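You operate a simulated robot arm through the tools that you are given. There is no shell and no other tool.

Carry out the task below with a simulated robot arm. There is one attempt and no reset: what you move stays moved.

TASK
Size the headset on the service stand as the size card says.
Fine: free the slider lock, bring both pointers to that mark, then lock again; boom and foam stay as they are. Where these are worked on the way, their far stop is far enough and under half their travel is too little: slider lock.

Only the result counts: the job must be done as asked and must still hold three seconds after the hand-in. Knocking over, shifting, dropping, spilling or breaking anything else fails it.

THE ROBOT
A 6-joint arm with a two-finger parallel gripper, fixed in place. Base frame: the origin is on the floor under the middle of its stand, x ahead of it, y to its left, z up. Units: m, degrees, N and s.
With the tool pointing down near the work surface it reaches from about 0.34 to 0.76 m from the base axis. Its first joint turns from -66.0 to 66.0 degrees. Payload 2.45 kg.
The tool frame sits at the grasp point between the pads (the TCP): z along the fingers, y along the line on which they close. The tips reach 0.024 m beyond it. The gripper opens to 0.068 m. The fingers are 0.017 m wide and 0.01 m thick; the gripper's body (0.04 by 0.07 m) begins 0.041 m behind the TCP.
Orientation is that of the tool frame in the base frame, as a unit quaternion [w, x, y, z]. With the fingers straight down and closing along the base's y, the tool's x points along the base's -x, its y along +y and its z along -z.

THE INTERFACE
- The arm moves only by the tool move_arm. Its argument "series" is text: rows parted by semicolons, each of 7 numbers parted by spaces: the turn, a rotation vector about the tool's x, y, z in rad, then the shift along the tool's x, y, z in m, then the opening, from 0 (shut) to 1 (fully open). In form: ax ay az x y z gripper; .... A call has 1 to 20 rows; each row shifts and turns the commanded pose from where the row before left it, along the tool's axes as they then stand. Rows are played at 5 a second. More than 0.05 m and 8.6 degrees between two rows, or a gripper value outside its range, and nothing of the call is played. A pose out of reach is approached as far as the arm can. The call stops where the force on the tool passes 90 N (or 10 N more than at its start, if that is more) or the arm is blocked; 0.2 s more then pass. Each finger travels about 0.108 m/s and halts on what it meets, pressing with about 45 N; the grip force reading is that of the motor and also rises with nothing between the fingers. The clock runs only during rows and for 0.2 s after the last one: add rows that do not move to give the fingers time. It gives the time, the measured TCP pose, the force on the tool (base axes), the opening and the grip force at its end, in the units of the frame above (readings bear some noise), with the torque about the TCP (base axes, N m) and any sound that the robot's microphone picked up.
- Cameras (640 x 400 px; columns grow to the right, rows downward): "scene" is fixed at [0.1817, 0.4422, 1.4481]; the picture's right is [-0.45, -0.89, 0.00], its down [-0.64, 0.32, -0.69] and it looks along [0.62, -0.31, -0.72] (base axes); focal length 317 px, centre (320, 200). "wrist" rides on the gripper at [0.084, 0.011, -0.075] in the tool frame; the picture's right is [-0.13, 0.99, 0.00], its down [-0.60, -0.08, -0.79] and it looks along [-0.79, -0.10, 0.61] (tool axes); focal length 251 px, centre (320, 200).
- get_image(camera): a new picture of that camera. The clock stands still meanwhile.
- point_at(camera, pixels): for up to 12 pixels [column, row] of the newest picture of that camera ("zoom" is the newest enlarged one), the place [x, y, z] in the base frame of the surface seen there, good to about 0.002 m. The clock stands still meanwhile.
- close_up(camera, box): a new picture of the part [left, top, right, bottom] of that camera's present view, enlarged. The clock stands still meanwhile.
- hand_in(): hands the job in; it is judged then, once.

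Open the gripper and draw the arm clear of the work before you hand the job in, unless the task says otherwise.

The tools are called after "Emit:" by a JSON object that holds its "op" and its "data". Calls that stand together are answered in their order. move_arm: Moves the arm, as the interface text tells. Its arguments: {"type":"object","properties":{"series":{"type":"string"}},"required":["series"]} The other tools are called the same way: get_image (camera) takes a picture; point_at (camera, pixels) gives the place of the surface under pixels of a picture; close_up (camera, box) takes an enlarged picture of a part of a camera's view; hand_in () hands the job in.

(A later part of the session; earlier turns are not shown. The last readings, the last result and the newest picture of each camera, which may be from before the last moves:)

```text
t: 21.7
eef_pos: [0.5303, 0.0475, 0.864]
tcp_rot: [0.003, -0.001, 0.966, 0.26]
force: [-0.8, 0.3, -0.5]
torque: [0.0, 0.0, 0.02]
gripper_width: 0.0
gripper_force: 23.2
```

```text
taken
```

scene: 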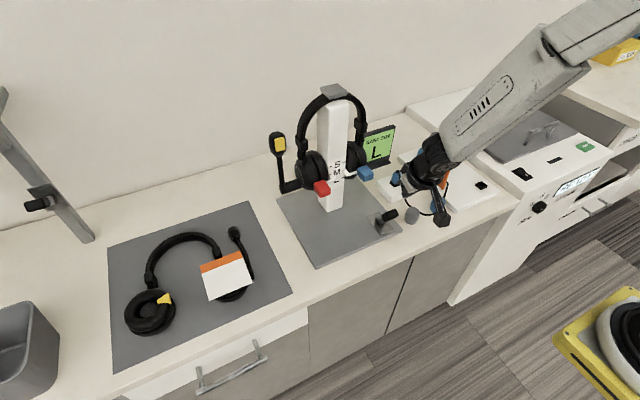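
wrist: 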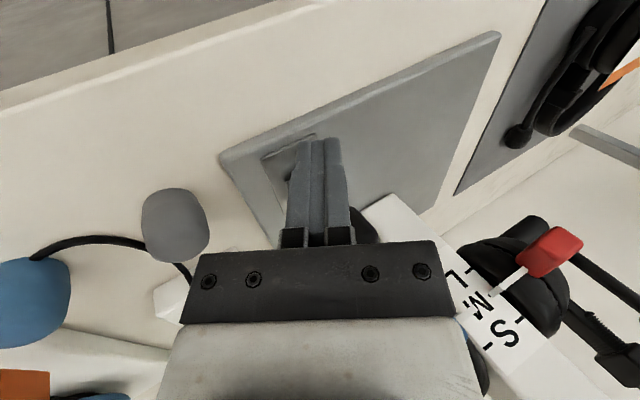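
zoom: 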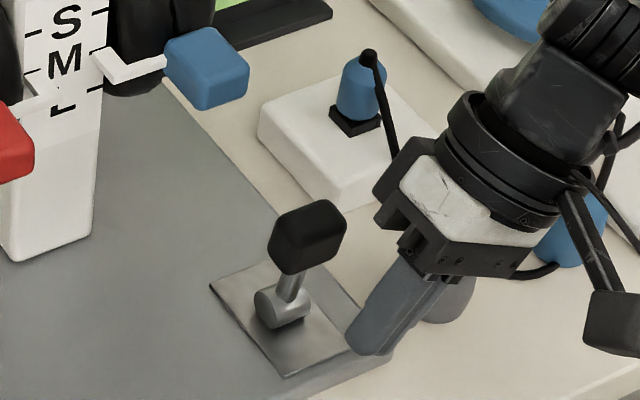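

The rolled fingers are behind the lever (zoom (390,310)). I push toward +x in small rows through upright and beyond.

Emit:
{"op": "move_arm", "data": {"series": "0 0 0 -0.0175 0 0 0; 0 0 0 -0.0175 0 0 0; 0 0 0 -0.006 0 0 0; 0 0 0 -0.006 0 0 0"}}

Emit:
{"op": "close_up", "data": {"camera": "scene", "box": [340, 160, 436, 240]}}

```text
t: 22.7
eef_pos: [0.5754, 0.0486, 0.8616]
tcp_rot: [0.003, -0.001, 0.966, 0.26]
force: [-2.4, -1.2, 0.4]
torque: [-0.03, -0.03, -0.03]
gripper_width: 0.0
gripper_force: 23.5
```

```text
5.00 times, centred on (388, 200) of scene
```

zoom: 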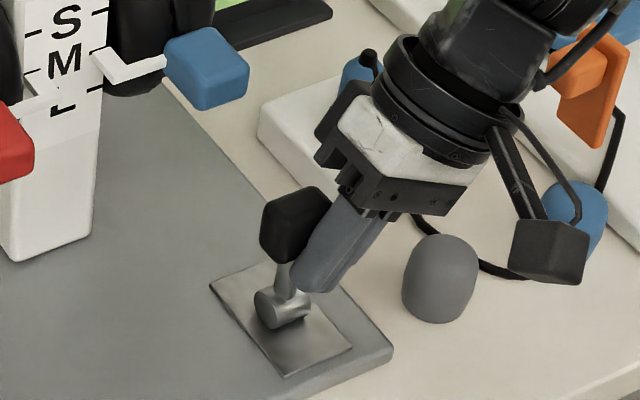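

Only 2.4 N now, and the lever is upright. I push on by 0.018 m.

Emit:
{"op": "move_arm", "data": {"series": "0 0 0 -0.006 0 0 0; 0 0 0 -0.006 0 0 0; 0 0 0 -0.006 0 0 0"}}

Emit:
{"op": "close_up", "data": {"camera": "scene", "box": [340, 160, 436, 240]}}

```text
t: 23.5
eef_pos: [0.5946, 0.0474, 0.8633]
tcp_rot: [0.004, -0.001, 0.965, 0.261]
force: [0.3, 0.7, 0.2]
torque: [0.01, 0.01, 0.03]
gripper_width: 0.0
gripper_force: 23.6
```

```text
5.00 times, centred on (388, 200) of scene
```

zoom: 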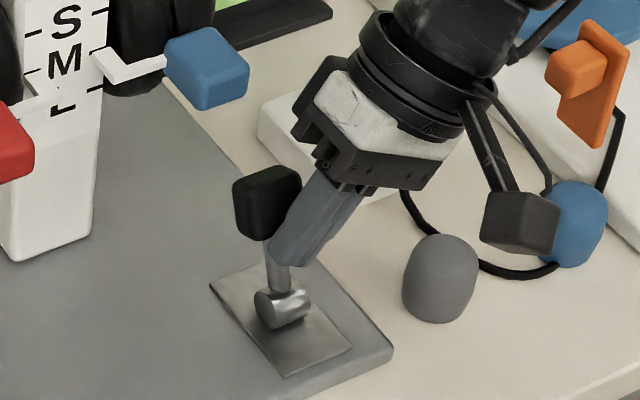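

The lever now leans to +x and the force is nil. I go on by 0.018 m toward its far stop, watching the force.

Emit:
{"op": "move_arm", "data": {"series": "0 0 0 -0.005 0 0 0; 0 0 0 -0.005 0 0 0; 0 0 0 -0.004 0 0 0; 0 0 0 -0.004 0 0 0"}}

Emit:
{"op": "close_up", "data": {"camera": "scene", "box": [340, 150, 436, 240]}}

```text
t: 24.5
eef_pos: [0.6004, 0.0472, 0.861]
tcp_rot: [-0.012, -0.002, 0.964, 0.264]
force: [-69.9, -20.0, 34.3]
torque: [-0.11, 0.84, 0.21]
gripper_width: 0.0
gripper_force: 23.4
```

```text
4.44 times, centred on (388, 195) of scene
```

zoom: 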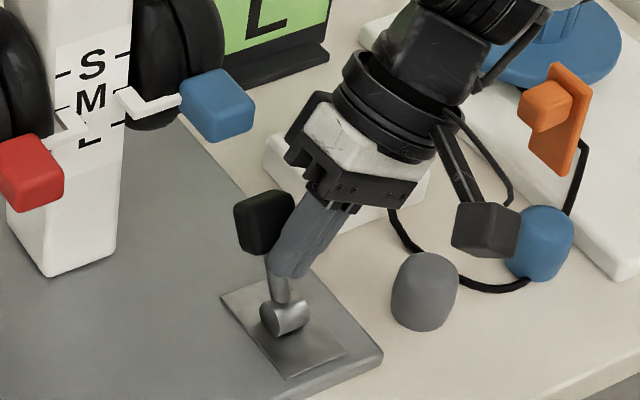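

The far stop is reached (70 N at x≈0.600). I back off right away and look at the lever's new lean.

Emit:
{"op": "move_arm", "data": {"series": "0 0 0 0.012 0 0 0; 0 0 0 0.02 0 0 0; 0 0 0 0.02 0 0 0; 0 0 0 0 0 0 0"}}

Emit:
{"op": "close_up", "data": {"camera": "scene", "box": [340, 160, 436, 240]}}

```text
t: 25.5
eef_pos: [0.5606, 0.0462, 0.8613]
tcp_rot: [0.004, -0.001, 0.966, 0.26]
force: [0.0, 0.4, -0.1]
torque: [0.0, -0.01, 0.03]
gripper_width: 0.0
gripper_force: 24.0
```

```text
5.00 times, centred on (388, 200) of scene
```

zoom: 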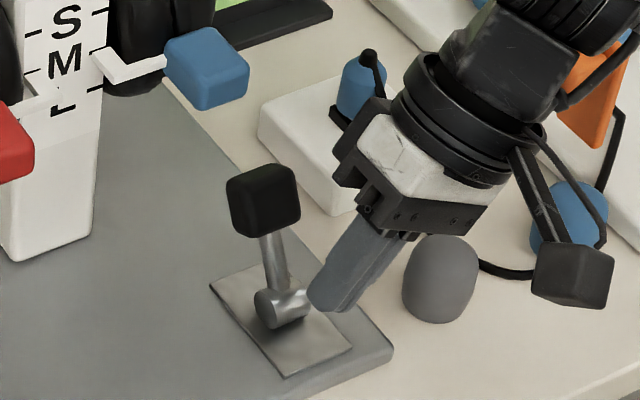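

Emit:
{"op": "point_at", "data": {"camera": "zoom", "pixels": [[260, 172], [240, 190], [290, 175], [235, 215], [270, 200], [270, 225], [290, 215], [270, 260], [280, 285], [245, 233]]}}

```text
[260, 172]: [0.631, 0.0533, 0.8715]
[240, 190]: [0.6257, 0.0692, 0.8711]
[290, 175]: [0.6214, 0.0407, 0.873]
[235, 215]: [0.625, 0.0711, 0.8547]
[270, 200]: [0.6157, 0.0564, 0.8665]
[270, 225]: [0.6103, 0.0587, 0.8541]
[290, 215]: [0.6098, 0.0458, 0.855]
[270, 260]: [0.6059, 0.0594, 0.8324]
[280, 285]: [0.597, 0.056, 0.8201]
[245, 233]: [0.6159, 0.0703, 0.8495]
```

The lever now leans about +31°, mirror to its start, so the lock is at its far stop (free). I raise the arm straight up and turn the roll back to vertical.

Emit:
{"op": "move_arm", "data": {"series": "0 0 0 0 0.0167 -0.0289 0; 0 0 0 0 0.0167 -0.0289 0; 0 0 0 0 0.0167 -0.0289 0; 0 0 0 0 0.0167 -0.0289 0; 0 0 0 0 0.0167 -0.0289 0; 0.131 0 0 0 0 0 0; 0.131 0 0 0 0 0 0; 0.131 0 0 0 0 0 0; 0.131 0 0 0 0 0 0; 0 0 0 0 0 0 0"}}

Emit:
{"op": "get_image", "data": {"camera": "wrist"}}

Emit:
{"op": "get_image", "data": {"camera": "scene"}}

```text
t: 27.7
eef_pos: [0.5593, 0.0475, 1.0299]
tcp_rot: [0.003, 0.0, 1.0, 0.001]
force: [-0.1, 0.2, 0.1]
torque: [0.01, -0.02, -0.02]
gripper_width: 0.0001
gripper_force: 23.9
```

```text
taken
```

wrist: 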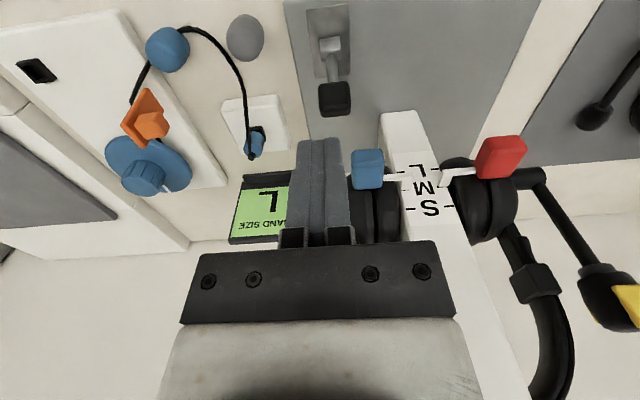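

```text
taken
```

scene: 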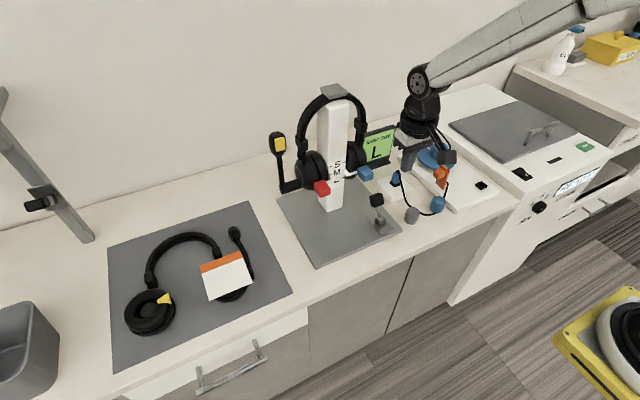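

The arm is up and vertical; the tabs are visible in the wrist view: blue (368,170), red (502,157). I take close-ups and measure tabs and cups.

Emit:
{"op": "close_up", "data": {"camera": "wrist", "box": [340, 110, 540, 240]}}

Emit:
{"op": "point_at", "data": {"camera": "zoom", "pixels": [[65, 130], [90, 140], [45, 140], [110, 240], [60, 240], [90, 210], [520, 100], [580, 100], [480, 180], [560, 150], [450, 260], [550, 260]]}}

Emit:
{"op": "close_up", "data": {"camera": "scene", "box": [290, 130, 390, 200]}}

Emit:
{"op": "point_at", "data": {"camera": "zoom", "pixels": [[190, 380], [170, 360], [210, 355], [180, 400], [480, 250], [460, 260], [510, 265], [480, 285], [140, 250], [210, 200], [405, 200], [450, 180]]}}

```text
3.08 times, centred on (440, 175) of wrist
```

zoom: 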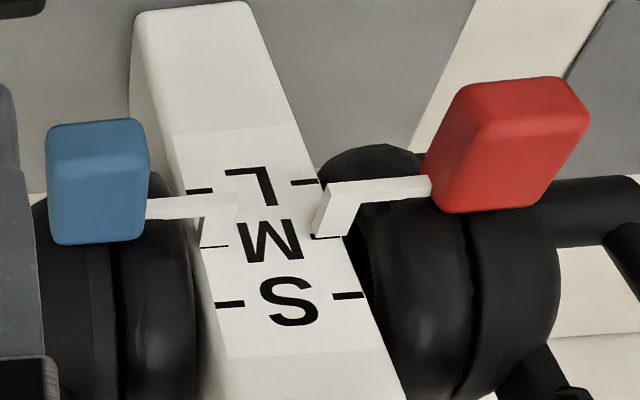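

```text
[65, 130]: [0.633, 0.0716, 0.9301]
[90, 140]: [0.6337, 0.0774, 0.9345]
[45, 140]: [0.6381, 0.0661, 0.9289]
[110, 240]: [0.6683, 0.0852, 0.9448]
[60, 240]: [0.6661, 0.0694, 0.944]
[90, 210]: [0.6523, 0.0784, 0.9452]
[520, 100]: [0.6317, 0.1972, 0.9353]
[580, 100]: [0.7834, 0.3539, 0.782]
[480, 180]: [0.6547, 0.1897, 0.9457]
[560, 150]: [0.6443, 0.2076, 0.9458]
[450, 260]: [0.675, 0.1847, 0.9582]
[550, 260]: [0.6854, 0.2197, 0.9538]
```

```text
5.71 times, centred on (340, 165) of scene
```

zoom: 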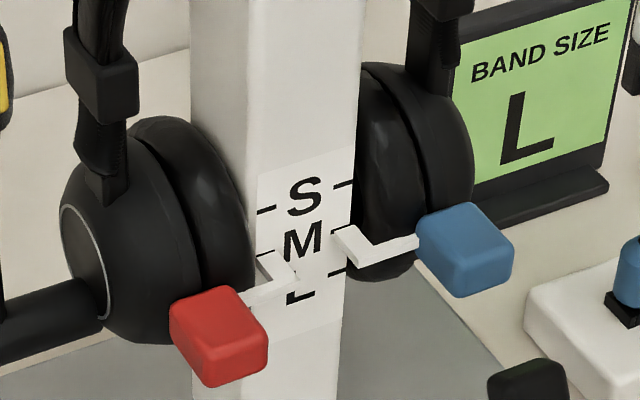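

```text
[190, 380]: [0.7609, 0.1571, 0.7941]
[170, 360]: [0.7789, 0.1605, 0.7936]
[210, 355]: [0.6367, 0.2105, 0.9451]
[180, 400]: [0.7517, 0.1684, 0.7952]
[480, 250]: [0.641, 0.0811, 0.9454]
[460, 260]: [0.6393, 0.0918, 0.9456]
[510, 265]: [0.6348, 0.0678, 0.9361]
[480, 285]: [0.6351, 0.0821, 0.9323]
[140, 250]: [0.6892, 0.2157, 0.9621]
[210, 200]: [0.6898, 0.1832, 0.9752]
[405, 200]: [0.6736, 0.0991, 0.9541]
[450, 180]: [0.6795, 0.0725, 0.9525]
```

Tabs: blue x 0.634–0.668, y 0.066–0.096, top z 0.9455; red x 0.632–0.66, y 0.183–0.212, top z 0.9455. Cups start at x≈0.674, so I can press each tab straight down with shut fingers; I go above the blue tab first.

Emit:
{"op": "move_arm", "data": {"series": "0 0 0 -0.0295 0.0112 0.0033 0; 0 0 0 -0.0295 0.0112 0.0033 0; 0 0 0 -0.0295 0.0112 0.0033 0; 0 0 0 0 0 0 0; 0 0 0 0 0 0 0"}}

Emit:
{"op": "get_image", "data": {"camera": "wrist"}}

Emit:
{"op": "close_up", "data": {"camera": "scene", "box": [300, 120, 400, 200]}}

```text
t: 28.9
eef_pos: [0.6465, 0.0825, 1.0203]
tcp_rot: [0.003, -0.001, 1.0, 0.001]
force: [0.1, -0.3, -0.4]
torque: [-0.02, -0.02, -0.01]
gripper_width: 0.0
gripper_force: 23.8
```

```text
taken
```

wrist: 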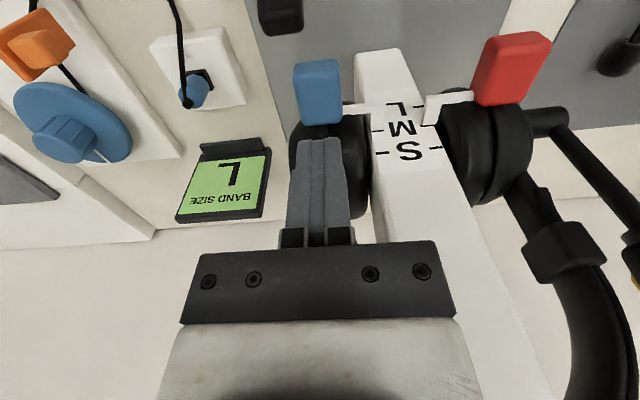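

```text
5.00 times, centred on (350, 160) of scene
```

zoom: 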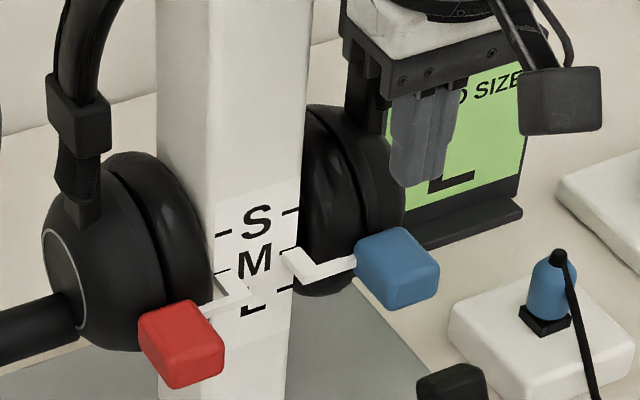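

The fingers hang over the blue tab (tip above zoom (420,185)). I come down to about 5 mm above its top and then touch it.

Emit:
{"op": "move_arm", "data": {"series": "0 0 0 0 -0.001 0.0225 0; 0 0 0 0 0 0.0225 0; 0 0 0 0 0 0 0; 0 0 0 0 0 0.004 0; 0 0 0 0 0 0.004 0; 0 0 0 0 0 0 0"}}

Emit:
{"op": "close_up", "data": {"camera": "scene", "box": [300, 120, 400, 200]}}

```text
t: 30.3
eef_pos: [0.6488, 0.0804, 0.9658]
tcp_rot: [0.004, 0.0, 1.0, 0.001]
force: [-0.4, 0.0, 0.5]
torque: [0.01, -0.03, 0.0]
gripper_width: 0.0001
gripper_force: 23.8
```

```text
5.00 times, centred on (350, 160) of scene
```

zoom: 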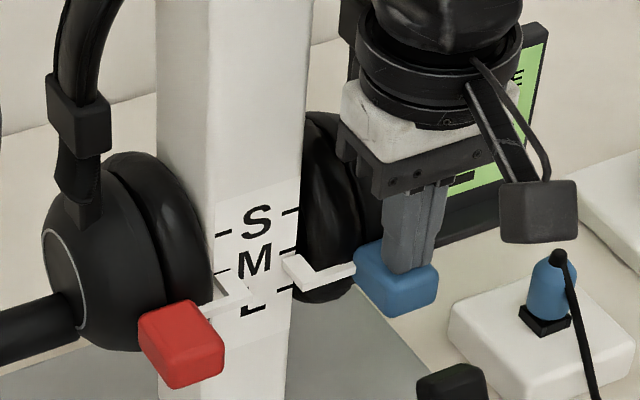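

The slider moves with almost no force (0.5 N) and the pointer is already lower. I push down 0.019 m more in small rows.

Emit:
{"op": "move_arm", "data": {"series": "0 0 0 0 0 0.004 0; 0 0 0 0 0 0.004 0; 0 0 0 0 0 0.004 0; 0 0 0 0 0 0.004 0; 0 0 0 0 0 0.003 0; 0 0 0 0 0 0 0"}}

Emit:
{"op": "close_up", "data": {"camera": "scene", "box": [310, 150, 374, 190]}}

Emit:
{"op": "get_image", "data": {"camera": "wrist"}}

```text
t: 31.7
eef_pos: [0.6484, 0.0815, 0.9476]
tcp_rot: [0.004, 0.0, 1.0, 0.002]
force: [-0.1, 0.6, 0.4]
torque: [-0.01, -0.02, 0.02]
gripper_width: 0.0
gripper_force: 23.4
```

```text
10.00 times, centred on (342, 170) of scene
```

zoom: 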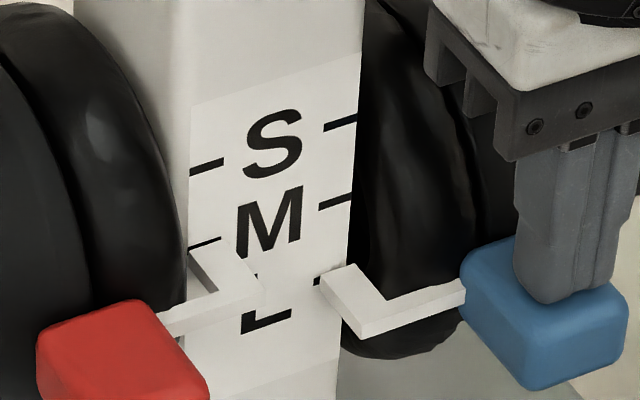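

```text
taken
```

wrist: 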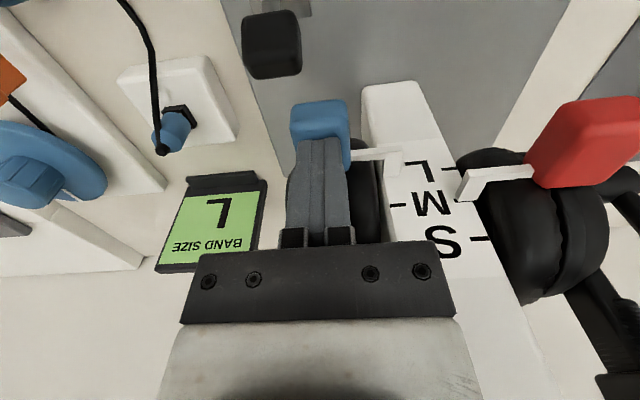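

The blue pointer is now close to L. I enlarge the tip to compare it with the L mark (S right mark (340,123), M (337,202), so L at about row 281).

Emit:
{"op": "close_up", "data": {"camera": "scene", "box": [330, 155, 362, 190]}}

Emit:
{"op": "close_up", "data": {"camera": "wrist", "box": [340, 130, 500, 260]}}

```text
11.43 times, centred on (346, 172) of scene
```

zoom: 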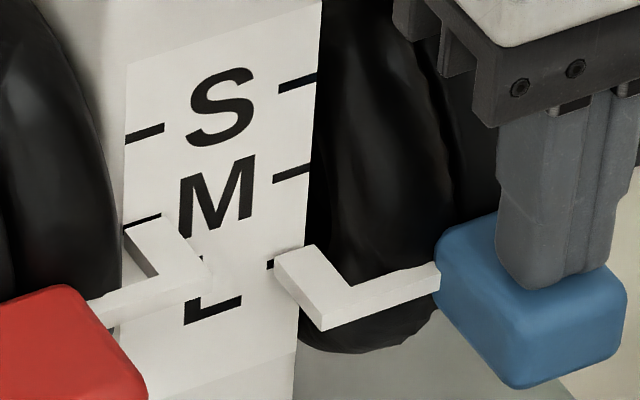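

```text
3.08 times, centred on (420, 195) of wrist
```

zoom: 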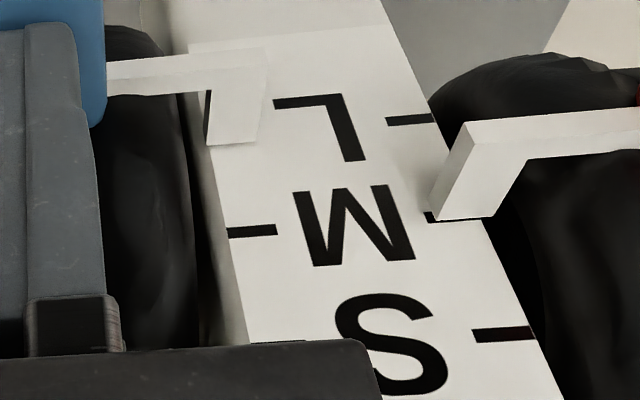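

The blue pointer looks roughly 1–2 mm above L still. I zoom in further and measure the pointer's top surface and the visible marks.

Emit:
{"op": "close_up", "data": {"camera": "scene", "box": [332, 160, 352, 185]}}

Emit:
{"op": "point_at", "data": {"camera": "zoom", "pixels": [[370, 310], [375, 330], [400, 340], [420, 370], [330, 310], [370, 130], [345, 140], [250, 310], [110, 220], [100, 250], [450, 360], [385, 320]]}}

```text
16.00 times, centred on (342, 172) of scene
```

zoom: 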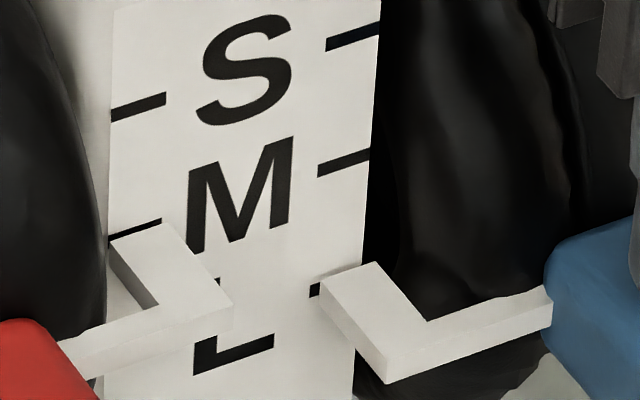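

```text
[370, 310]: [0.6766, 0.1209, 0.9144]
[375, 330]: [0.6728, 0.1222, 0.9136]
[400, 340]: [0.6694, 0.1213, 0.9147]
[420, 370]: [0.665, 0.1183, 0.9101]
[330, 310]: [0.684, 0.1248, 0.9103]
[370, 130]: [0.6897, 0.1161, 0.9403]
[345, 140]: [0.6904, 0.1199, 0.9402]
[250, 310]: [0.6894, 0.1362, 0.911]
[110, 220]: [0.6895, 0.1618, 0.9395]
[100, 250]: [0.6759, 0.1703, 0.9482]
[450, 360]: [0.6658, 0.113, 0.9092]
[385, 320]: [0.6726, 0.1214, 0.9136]
```

At 16x (about 4.9 px/mm), the red pointer's far top edge sits 4 px under the M mark, while the blue's is about 11 px above L, so about 3 mm remain. I press the blue down by 2 mm and check again.

Emit:
{"op": "move_arm", "data": {"series": "0 0 0 0 0 0.002 0; 0 0 0 0 0 0 0"}}

Emit:
{"op": "close_up", "data": {"camera": "scene", "box": [332, 160, 352, 185]}}

```text
t: 32.3
eef_pos: [0.6479, 0.0804, 0.9452]
tcp_rot: [0.003, 0.0, 1.0, 0.0]
force: [-0.3, -0.4, -0.8]
torque: [0.03, 0.02, -0.01]
gripper_width: 0.0003
gripper_force: 23.7
```

```text
16.00 times, centred on (342, 172) of scene
```

zoom: 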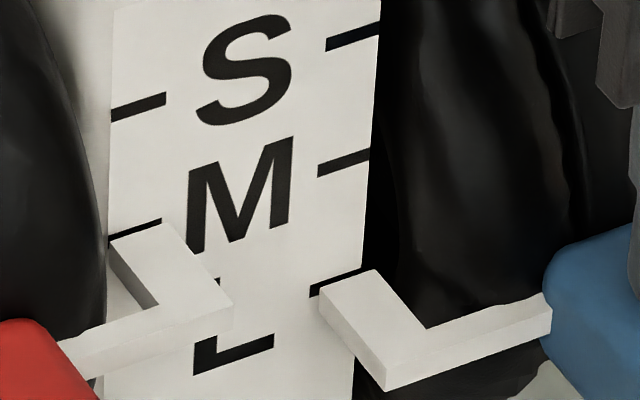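

Now the L mark just shows above the blue pointer's far edge, much like red at M. I zoom in more to compare both.

Emit:
{"op": "close_up", "data": {"camera": "scene", "box": [340, 172, 348, 182]}}

Emit:
{"op": "close_up", "data": {"camera": "scene", "box": [326, 170, 334, 180]}}

```text
16.00 times, centred on (344, 177) of scene
```

zoom: 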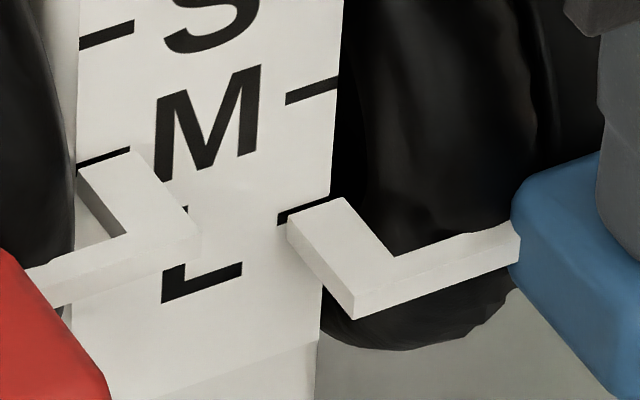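

```text
16.00 times, centred on (330, 175) of scene
```

zoom: 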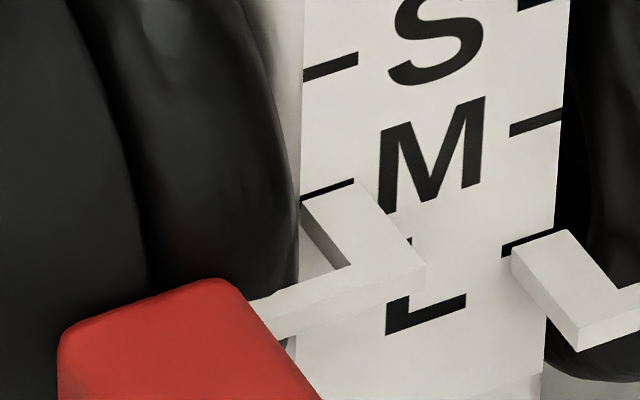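

The blue pointer's far edge lies about 1 px below the L mark's centre (red is 3 px below M). I check with measured heights.

Emit:
{"op": "point_at", "data": {"camera": "zoom", "pixels": [[530, 255], [545, 260], [560, 280], [570, 300], [600, 310], [530, 170], [330, 210], [350, 215], [375, 235], [330, 150], [540, 100], [450, 350]]}}

```text
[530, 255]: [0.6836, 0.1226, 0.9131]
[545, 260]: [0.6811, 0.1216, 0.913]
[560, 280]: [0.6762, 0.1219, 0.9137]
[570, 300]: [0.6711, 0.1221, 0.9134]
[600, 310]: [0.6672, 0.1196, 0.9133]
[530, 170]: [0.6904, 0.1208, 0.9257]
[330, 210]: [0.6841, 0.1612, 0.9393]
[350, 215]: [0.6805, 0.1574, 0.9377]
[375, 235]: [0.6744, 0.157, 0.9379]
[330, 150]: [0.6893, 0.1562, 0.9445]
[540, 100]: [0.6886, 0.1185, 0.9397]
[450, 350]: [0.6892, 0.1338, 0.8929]
```

Blue pointer top is 0.9133 against red's 0.938 at M: a shift of 0.0247 for a mark spacing of 0.025, so blue is on L. I lift off, cross over the post front at height, and stop above the red tab.

Emit:
{"op": "move_arm", "data": {"series": "0 0 0 0 0 -0.037 0; 0 0 0 0 0 -0.037 0; 0 0 0 0 0.039 0 0; 0 0 0 0 0.039 0 0; 0 0 0 0 0.039 0 0; 0 0 0 0 0 0 0; 0 0 0 0 0 0 0"}}

Emit:
{"op": "close_up", "data": {"camera": "scene", "box": [290, 120, 390, 200]}}

Emit:
{"op": "get_image", "data": {"camera": "wrist"}}

```text
t: 33.9
eef_pos: [0.6472, 0.1963, 1.0212]
tcp_rot: [0.003, 0.0, 1.0, 0.0]
force: [0.4, 0.0, -0.2]
torque: [0.0, 0.04, -0.01]
gripper_width: 0.0
gripper_force: 23.3
```

```text
5.00 times, centred on (340, 160) of scene
```

zoom: 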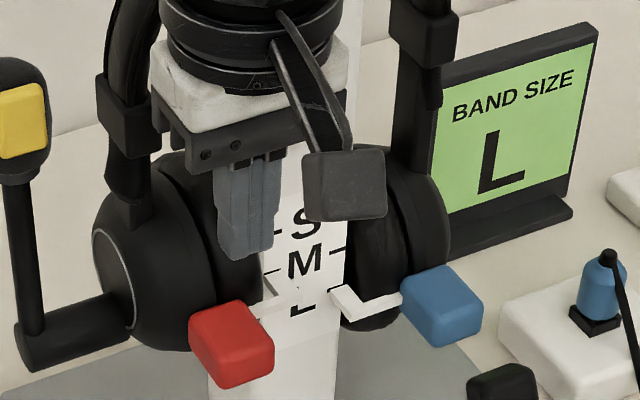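

```text
taken
```

wrist: 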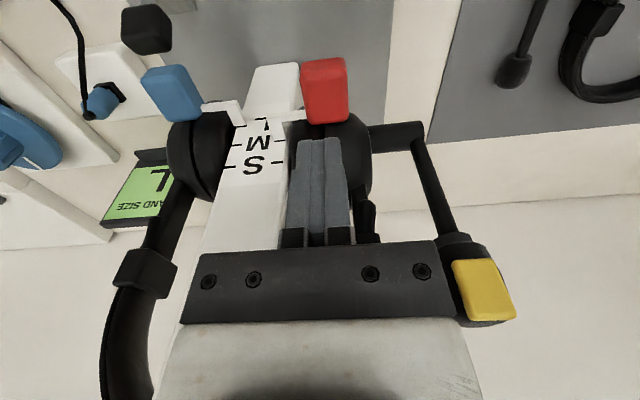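

Blue holds at L and the fingers hang over the red tab. I measure the boom's place to be sure the gripper clears it on the way down.

Emit:
{"op": "point_at", "data": {"camera": "zoom", "pixels": [[20, 120], [45, 90], [30, 250], [70, 320], [20, 340], [125, 310], [150, 250], [125, 130], [235, 320], [215, 330], [260, 345], [130, 190]]}}

```text
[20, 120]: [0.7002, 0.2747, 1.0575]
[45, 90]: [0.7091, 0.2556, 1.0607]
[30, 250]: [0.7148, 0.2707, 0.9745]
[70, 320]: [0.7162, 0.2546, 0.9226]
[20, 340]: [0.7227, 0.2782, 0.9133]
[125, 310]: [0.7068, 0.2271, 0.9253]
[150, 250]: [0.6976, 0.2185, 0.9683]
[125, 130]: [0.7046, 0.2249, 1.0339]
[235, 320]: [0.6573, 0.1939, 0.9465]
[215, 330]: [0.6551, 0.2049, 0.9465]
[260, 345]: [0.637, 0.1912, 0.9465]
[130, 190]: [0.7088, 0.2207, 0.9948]
```

The boom is at x≥0.70, clear of the gripper (front x≈0.667). I come down onto the red tab and press it in small rows to 2 mm short of blue's final height.

Emit:
{"op": "move_arm", "data": {"series": "0 0 0 0 0.0005 0.024 0; 0 0 0 0 0 0.022 0; 0 0 0 0 0 0 0; 0 0 0 0 0 0.004 0; 0 0 0 0 0 0.004 0; 0 0 0 0 0 0.004 0; 0 0 0 0 0 0.004 0; 0 0 0 0 0 0.004 0; 0 0 0 0 0 0.004 0; 0 0 0 0 0 0.002 0; 0 0 0 0 0 0 0"}}

Emit:
{"op": "close_up", "data": {"camera": "scene", "box": [326, 165, 346, 185]}}

Emit:
{"op": "close_up", "data": {"camera": "scene", "box": [290, 120, 390, 200]}}

```text
t: 36.3
eef_pos: [0.648, 0.1986, 0.9485]
tcp_rot: [0.004, 0.0, 1.0, 0.001]
force: [0.5, 0.1, 0.1]
torque: [-0.04, 0.02, -0.01]
gripper_width: 0.0
gripper_force: 23.9
```

```text
16.00 times, centred on (336, 175) of scene
```

zoom: 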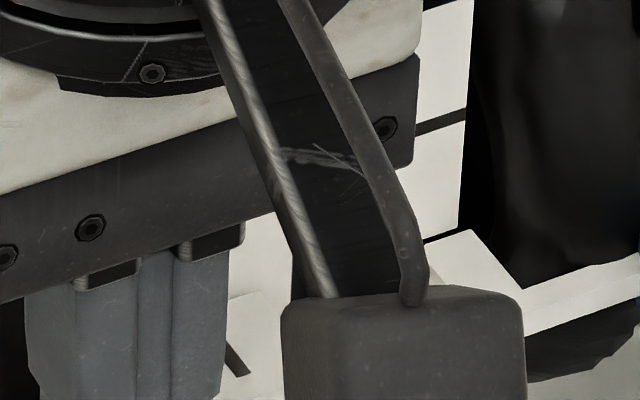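

```text
5.00 times, centred on (340, 160) of scene
```

zoom: 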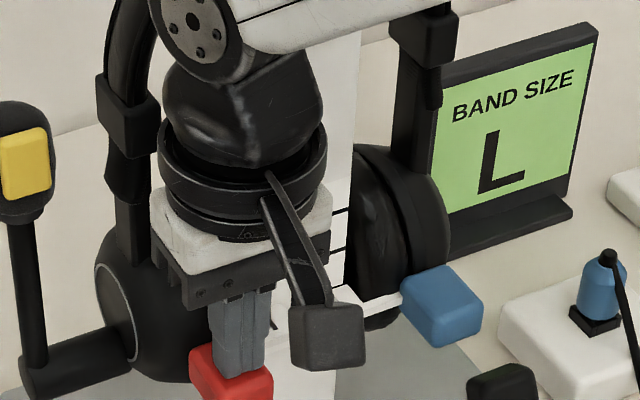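

The wrist camera's mount hides the red pointer in the scene view, so I use the wrist camera.

Emit:
{"op": "close_up", "data": {"camera": "wrist", "box": [200, 100, 320, 220]}}

Emit:
{"op": "get_image", "data": {"camera": "wrist"}}

```text
3.33 times, centred on (260, 160) of wrist
```

zoom: 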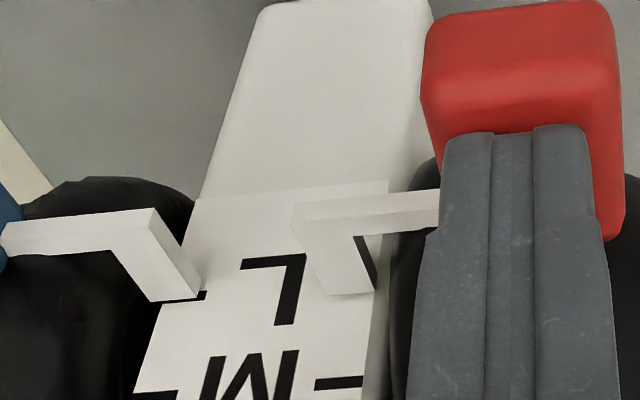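

```text
taken
```

wrist: 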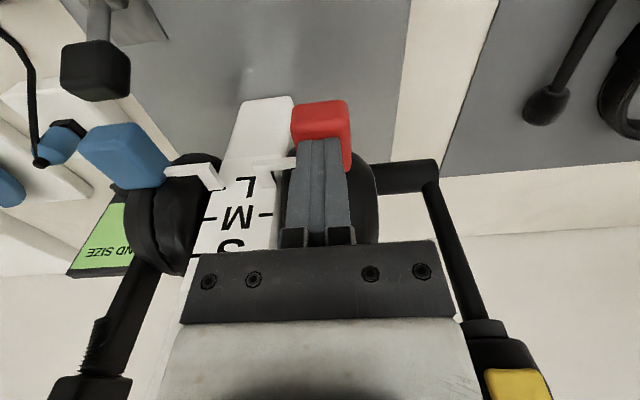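

In the wrist zoom the red tip's end sits at row ~293 and blue's at ~300 next to its L mark, so red is still slightly high. I press 1.5 mm more, then lift away to view both in the scene.

Emit:
{"op": "move_arm", "data": {"series": "0 0 0 0 0 0.0015 0; 0 0 0 0 0 0 0; 0 0 0 0 0 -0.03 0; 0 0 0 0 0 -0.04 0; 0 0 0 0.03 0.02 -0.01 0; 0 0 0 0.03 0.02 -0.01 0; 0 0 0 0.03 0.02 0 0; 0 0 0 0 0 0 0"}}

Emit:
{"op": "close_up", "data": {"camera": "scene", "box": [326, 165, 346, 185]}}

```text
t: 38.1
eef_pos: [0.5585, 0.2583, 1.0356]
tcp_rot: [0.003, 0.0, 1.0, 0.002]
force: [-0.2, -0.9, -0.3]
torque: [0.01, 0.01, 0.03]
gripper_width: 0.0001
gripper_force: 23.8
```

```text
16.00 times, centred on (336, 175) of scene
```

zoom: 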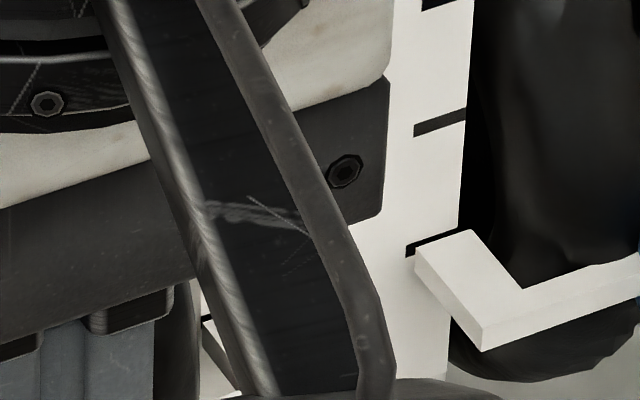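

The arm still blocks the view from this side. I move it to the -y side at the same height, where the view was clear before.

Emit:
{"op": "move_arm", "data": {"series": "0 0 0 0 -0.042 0 0; 0 0 0 0 -0.042 0 0; 0 0 0 0 -0.042 0 0; 0 0 0 0 -0.042 0 0; 0 0 0 0 -0.042 0 0; 0 0 0 0 0 0 0"}}

Emit:
{"op": "close_up", "data": {"camera": "scene", "box": [326, 165, 346, 185]}}

```text
t: 39.5
eef_pos: [0.5573, 0.0463, 1.0367]
tcp_rot: [0.003, 0.0, 1.0, 0.001]
force: [0.8, -0.1, 0.0]
torque: [-0.01, -0.01, 0.0]
gripper_width: 0.0001
gripper_force: 23.5
```

```text
16.00 times, centred on (336, 175) of scene
```

zoom: 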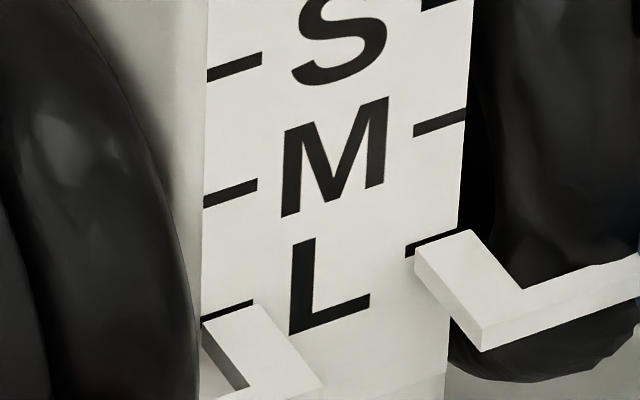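

Both pointers now look alike against L (red far edge near (230,316), blue near (432,244)). I measure the heights of the pointers and of the face points.

Emit:
{"op": "point_at", "data": {"camera": "zoom", "pixels": [[240, 330], [250, 345], [270, 350], [285, 370], [230, 320], [300, 385], [440, 250], [445, 270], [470, 295], [480, 310], [520, 300], [460, 240]]}}

Emit:
{"op": "close_up", "data": {"camera": "scene", "box": [320, 170, 340, 190]}}

Emit:
{"op": "close_up", "data": {"camera": "wrist", "box": [360, 90, 500, 230]}}

```text
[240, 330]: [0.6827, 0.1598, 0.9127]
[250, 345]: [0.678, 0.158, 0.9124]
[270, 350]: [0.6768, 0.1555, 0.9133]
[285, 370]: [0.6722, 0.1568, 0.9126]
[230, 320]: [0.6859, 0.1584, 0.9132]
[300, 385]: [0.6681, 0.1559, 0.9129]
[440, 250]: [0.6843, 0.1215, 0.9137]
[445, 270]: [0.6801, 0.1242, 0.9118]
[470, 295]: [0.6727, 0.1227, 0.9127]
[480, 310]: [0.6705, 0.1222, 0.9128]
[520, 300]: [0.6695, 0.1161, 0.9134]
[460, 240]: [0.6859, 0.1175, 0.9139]
```

```text
16.00 times, centred on (330, 180) of scene
```

zoom: 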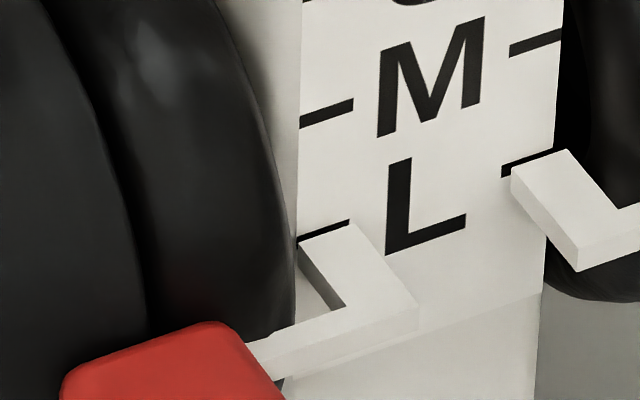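

```text
2.86 times, centred on (430, 160) of wrist
```

zoom: 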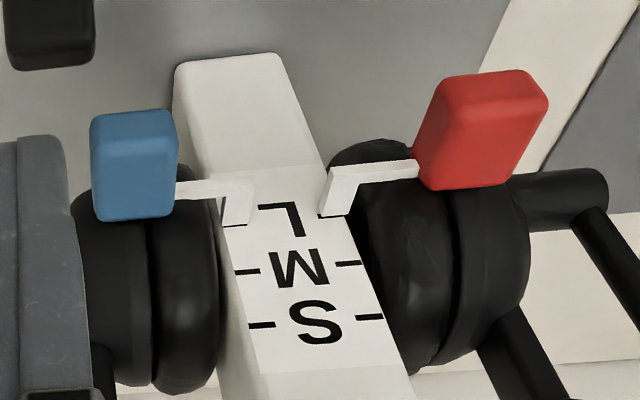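

Pointer tops measure 0.9129 (red) and 0.9130 (blue) against 0.938 at M, so both have gone down 0.025 to L. Before locking I measure the white block with the blue peg and the blue cup near where the fingers must come in.

Emit:
{"op": "close_up", "data": {"camera": "scene", "box": [340, 150, 440, 230]}}

Emit:
{"op": "point_at", "data": {"camera": "zoom", "pixels": [[365, 92], [350, 120], [360, 160], [290, 170], [330, 225], [410, 190], [200, 110], [215, 130], [130, 155], [160, 100], [330, 140], [300, 60]]}}

```text
5.00 times, centred on (390, 190) of scene
```

zoom: 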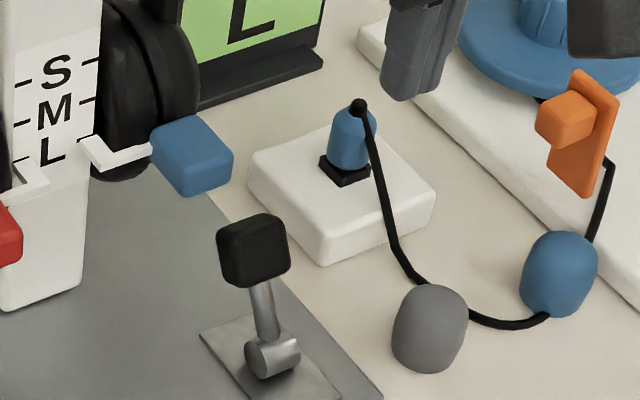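

```text
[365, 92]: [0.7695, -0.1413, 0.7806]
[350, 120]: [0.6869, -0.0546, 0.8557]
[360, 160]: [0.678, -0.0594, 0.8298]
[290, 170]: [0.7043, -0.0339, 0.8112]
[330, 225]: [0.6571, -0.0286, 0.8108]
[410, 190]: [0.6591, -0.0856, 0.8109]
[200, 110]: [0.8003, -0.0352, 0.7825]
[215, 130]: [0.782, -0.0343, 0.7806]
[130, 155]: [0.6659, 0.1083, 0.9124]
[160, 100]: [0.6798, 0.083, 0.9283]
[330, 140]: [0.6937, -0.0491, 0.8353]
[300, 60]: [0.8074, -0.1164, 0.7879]
```

The peg (top z≈0.865 at (0.687,-0.055)) and block stay clear of a tool rolled 30°, and so does the blue tab (y≥0.066). I roll the tool and move to a point 0.09 m back along the tool from the +x side of the lever.

Emit:
{"op": "move_arm", "data": {"series": "-0.131 0 0 0 0 0 0; -0.131 0 0 0 0 0 0; -0.131 0 0 0 0 0 0; -0.131 0 0 0 0 0 0; 0 0 0 -0.0247 -0.0195 0.0132 0; 0 0 0 -0.0247 -0.0195 0.0132 0; 0 0 0 -0.0247 -0.0195 0.0132 0; 0 0 0 -0.0247 -0.0195 0.0132 0; 0 0 0 0 0 0 0; 0 0 0 0 0 0 0"}}

Emit:
{"op": "close_up", "data": {"camera": "scene", "box": [340, 130, 440, 230]}}

Emit:
{"op": "get_image", "data": {"camera": "wrist"}}

```text
t: 41.7
eef_pos: [0.6579, 0.0069, 0.9499]
tcp_rot: [0.003, -0.002, 0.966, 0.26]
force: [0.3, 0.1, 0.1]
torque: [0.0, -0.02, -0.01]
gripper_width: 0.0004
gripper_force: 23.6
```

```text
4.00 times, centred on (390, 180) of scene
```

zoom: 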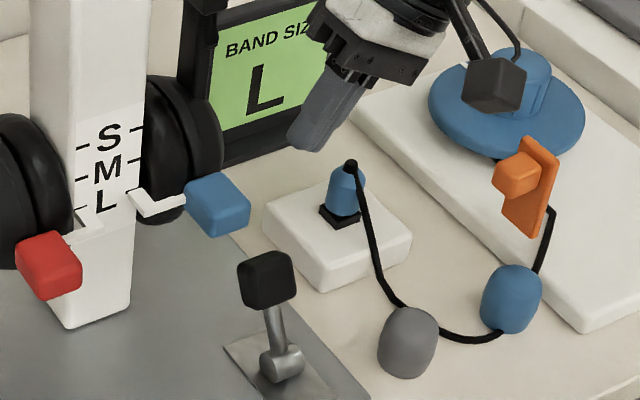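

```text
taken
```

wrist: 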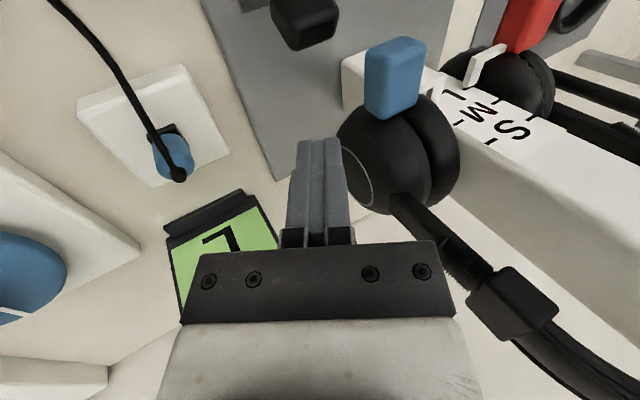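

The fingers are at the intended standoff (0.658, 0.007, 0.950). Before going in I measure the outer side of the blue cup (wrist (360,180)) and the blue tab.

Emit:
{"op": "point_at", "data": {"camera": "wrist", "pixels": [[360, 180], [355, 150], [375, 205], [390, 150], [380, 60], [370, 100], [400, 110], [305, 25], [290, 30], [310, 45], [345, 140], [400, 200]]}}

```text
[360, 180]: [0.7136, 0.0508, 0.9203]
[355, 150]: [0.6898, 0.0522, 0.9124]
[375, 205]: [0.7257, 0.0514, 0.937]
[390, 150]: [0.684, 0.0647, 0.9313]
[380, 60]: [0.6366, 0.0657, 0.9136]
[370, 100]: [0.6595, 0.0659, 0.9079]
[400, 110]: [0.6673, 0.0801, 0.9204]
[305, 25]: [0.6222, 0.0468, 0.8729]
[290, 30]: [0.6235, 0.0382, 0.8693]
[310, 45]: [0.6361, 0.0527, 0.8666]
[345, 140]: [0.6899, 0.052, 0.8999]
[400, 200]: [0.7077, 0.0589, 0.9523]
```

The cup's outer side (x≥0.684) and the tab (y≥0.0655) leave 6–8 mm clearance. I shift 3 mm to -x and go in along the tool by 0.06 m, then look.

Emit:
{"op": "move_arm", "data": {"series": "0 0 0 0.003 -0.001 0.02 0; 0 0 0 0 0 0.02 0; 0 0 0 0 0 0.02 0; 0 0 0 0 0 0 0"}}

Emit:
{"op": "close_up", "data": {"camera": "scene", "box": [340, 150, 420, 230]}}

Emit:
{"op": "get_image", "data": {"camera": "wrist"}}

```text
t: 42.7
eef_pos: [0.6541, 0.0364, 0.8987]
tcp_rot: [0.003, 0.0, 0.966, 0.26]
force: [-0.7, 0.8, -0.3]
torque: [-0.02, 0.02, -0.03]
gripper_width: 0.0
gripper_force: 23.9
```

```text
5.00 times, centred on (380, 190) of scene
```

zoom: 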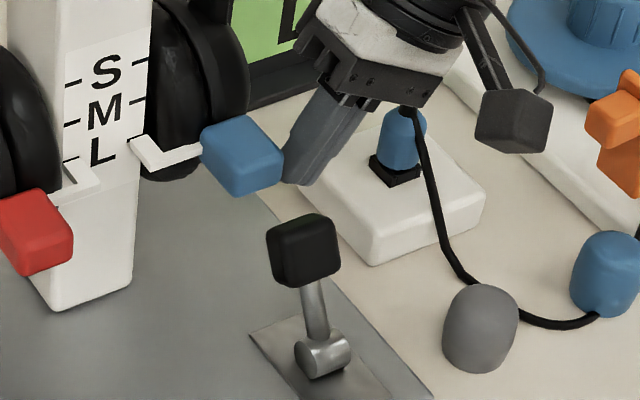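

```text
taken
```

wrist: 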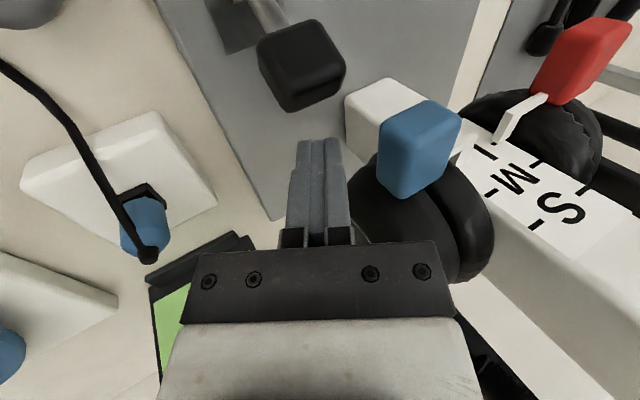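

No contact so far; finger tips are beside the tab with the lever grip at zoom (303,250). I go in the last 0.027 m with a 1.5 mm correction away from the tab.

Emit:
{"op": "move_arm", "data": {"series": "0 0 0 0 -0.0015 0.009 0; 0 0 0 0 0 0.009 0; 0 0 0 0 0 0.009 0; 0 0 0 0 0 0 0"}}

Emit:
{"op": "close_up", "data": {"camera": "scene", "box": [340, 150, 420, 230]}}

Emit:
{"op": "get_image", "data": {"camera": "wrist"}}

```text
t: 43.7
eef_pos: [0.6553, 0.0485, 0.875]
tcp_rot: [0.004, -0.001, 0.966, 0.26]
force: [0.7, -0.1, 0.0]
torque: [0.01, 0.02, 0.01]
gripper_width: 0.0001
gripper_force: 23.9
```

```text
5.00 times, centred on (380, 190) of scene
```

zoom: 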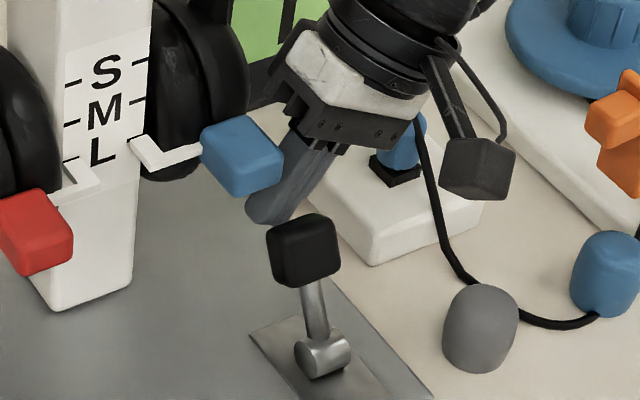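

```text
taken
```

wrist: 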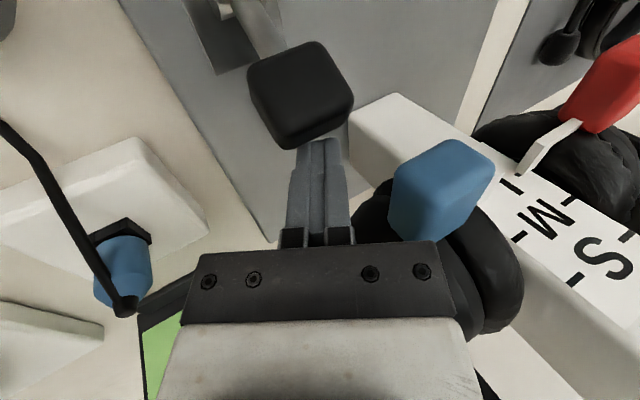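

The fingers are behind the grip on its +x side without touching anything. I push toward -x, following the rise of the grip's arc, and check after the first part.

Emit:
{"op": "move_arm", "data": {"series": "0 0 0 0.004 0 0 0; 0 0 0 0.004 0 0 0; 0 0 0 0.0059 0.00205 -0.00355 0; 0 0 0 0.0059 0.00205 -0.00355 0"}}

Emit:
{"op": "close_up", "data": {"camera": "scene", "box": [340, 150, 420, 230]}}

```text
t: 44.7
eef_pos: [0.6337, 0.0489, 0.8828]
tcp_rot: [0.002, 0.0, 0.965, 0.26]
force: [0.6, -0.6, 0.8]
torque: [0.02, 0.0, 0.01]
gripper_width: 0.0
gripper_force: 23.7
```

```text
5.00 times, centred on (380, 190) of scene
```

zoom: 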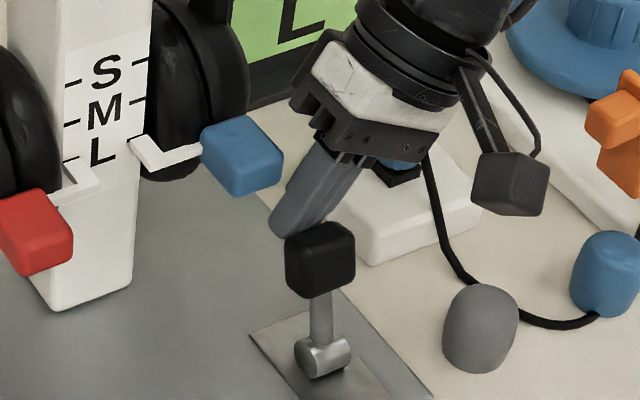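

The lever comes along with hardly any force. I follow the arc further toward upright.

Emit:
{"op": "move_arm", "data": {"series": "0 0 0 0.006 0.00135 -0.00234 0; 0 0 0 0.006 0.00135 -0.00234 0; 0 0 0 0.0063 0.0008 -0.0014 0; 0 0 0 0.0063 0.0008 -0.0014 0"}}

Emit:
{"op": "close_up", "data": {"camera": "scene", "box": [340, 150, 420, 230]}}

```text
t: 45.7
eef_pos: [0.6098, 0.0489, 0.8918]
tcp_rot: [0.003, -0.001, 0.965, 0.261]
force: [1.1, -0.7, 0.5]
torque: [-0.01, -0.05, -0.02]
gripper_width: 0.0
gripper_force: 23.7
```

```text
5.00 times, centred on (380, 190) of scene
```

zoom: 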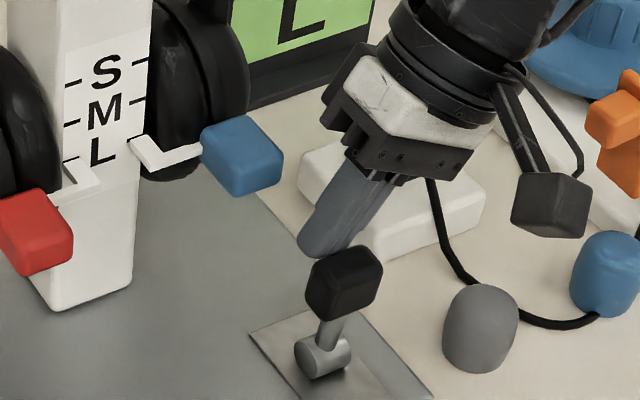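

The lever has passed upright and leans to -x. I back off 8 mm, lower the tips below the grip's lower edge, ready for the last part of the throw.

Emit:
{"op": "move_arm", "data": {"series": "0 0 0 -0.008 0 0 0; 0 0 0 0 -0.007 0.0121 0; 0 0 0 0 -0.007 0.0121 0; 0 0 0 0 0 0 0"}}

Emit:
{"op": "close_up", "data": {"camera": "scene", "box": [340, 150, 420, 230]}}

```text
t: 46.7
eef_pos: [0.6192, 0.0495, 0.8633]
tcp_rot: [0.003, -0.001, 0.965, 0.261]
force: [-0.5, -0.3, -0.3]
torque: [0.02, 0.0, 0.01]
gripper_width: 0.0003
gripper_force: 23.6
```

```text
5.00 times, centred on (380, 190) of scene
```

zoom: 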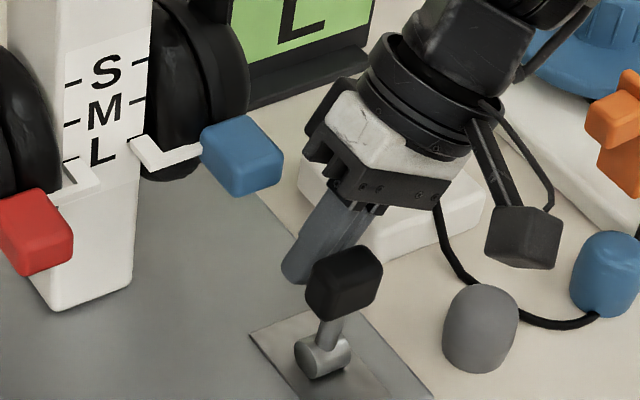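

The tips are low behind the grip with no load. I push on toward -x by 0.025 m.

Emit:
{"op": "move_arm", "data": {"series": "0 0 0 0.007 0 0 0; 0 0 0 0.007 0 0 0; 0 0 0 0.006 0 0 0; 0 0 0 0.005 0 0 0"}}

Emit:
{"op": "close_up", "data": {"camera": "scene", "box": [340, 150, 420, 230]}}

```text
t: 47.7
eef_pos: [0.5922, 0.0484, 0.8638]
tcp_rot: [0.004, 0.0, 0.965, 0.261]
force: [-0.2, 0.2, 0.8]
torque: [0.02, 0.01, 0.0]
gripper_width: 0.0002
gripper_force: 23.5
```

```text
5.00 times, centred on (380, 190) of scene
```

zoom: 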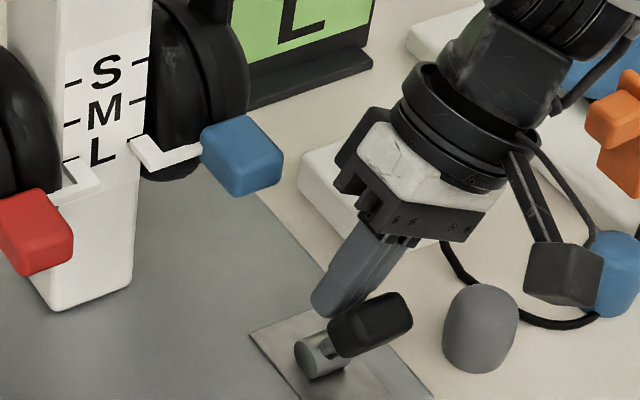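

The lever is nearly back at its first lean. I push on in 3 mm rows until the stop shows in the force.

Emit:
{"op": "move_arm", "data": {"series": "0 0 0 0.003 0 0 0; 0 0 0 0.003 0 0 0; 0 0 0 0.002 0 0 0"}}

Emit:
{"op": "close_up", "data": {"camera": "scene", "box": [340, 150, 420, 230]}}

```text
t: 48.5
eef_pos: [0.59, 0.0485, 0.8658]
tcp_rot: [0.01, -0.001, 0.966, 0.259]
force: [34.7, 5.3, -11.9]
torque: [0.03, -0.68, -0.33]
gripper_width: 0.0002
gripper_force: 23.2
```

```text
5.00 times, centred on (380, 190) of scene
```

zoom: 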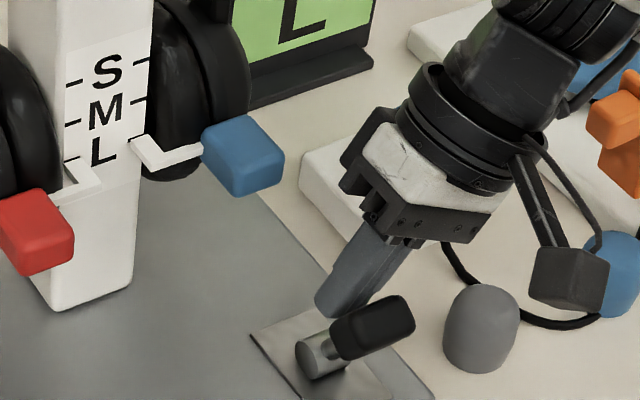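

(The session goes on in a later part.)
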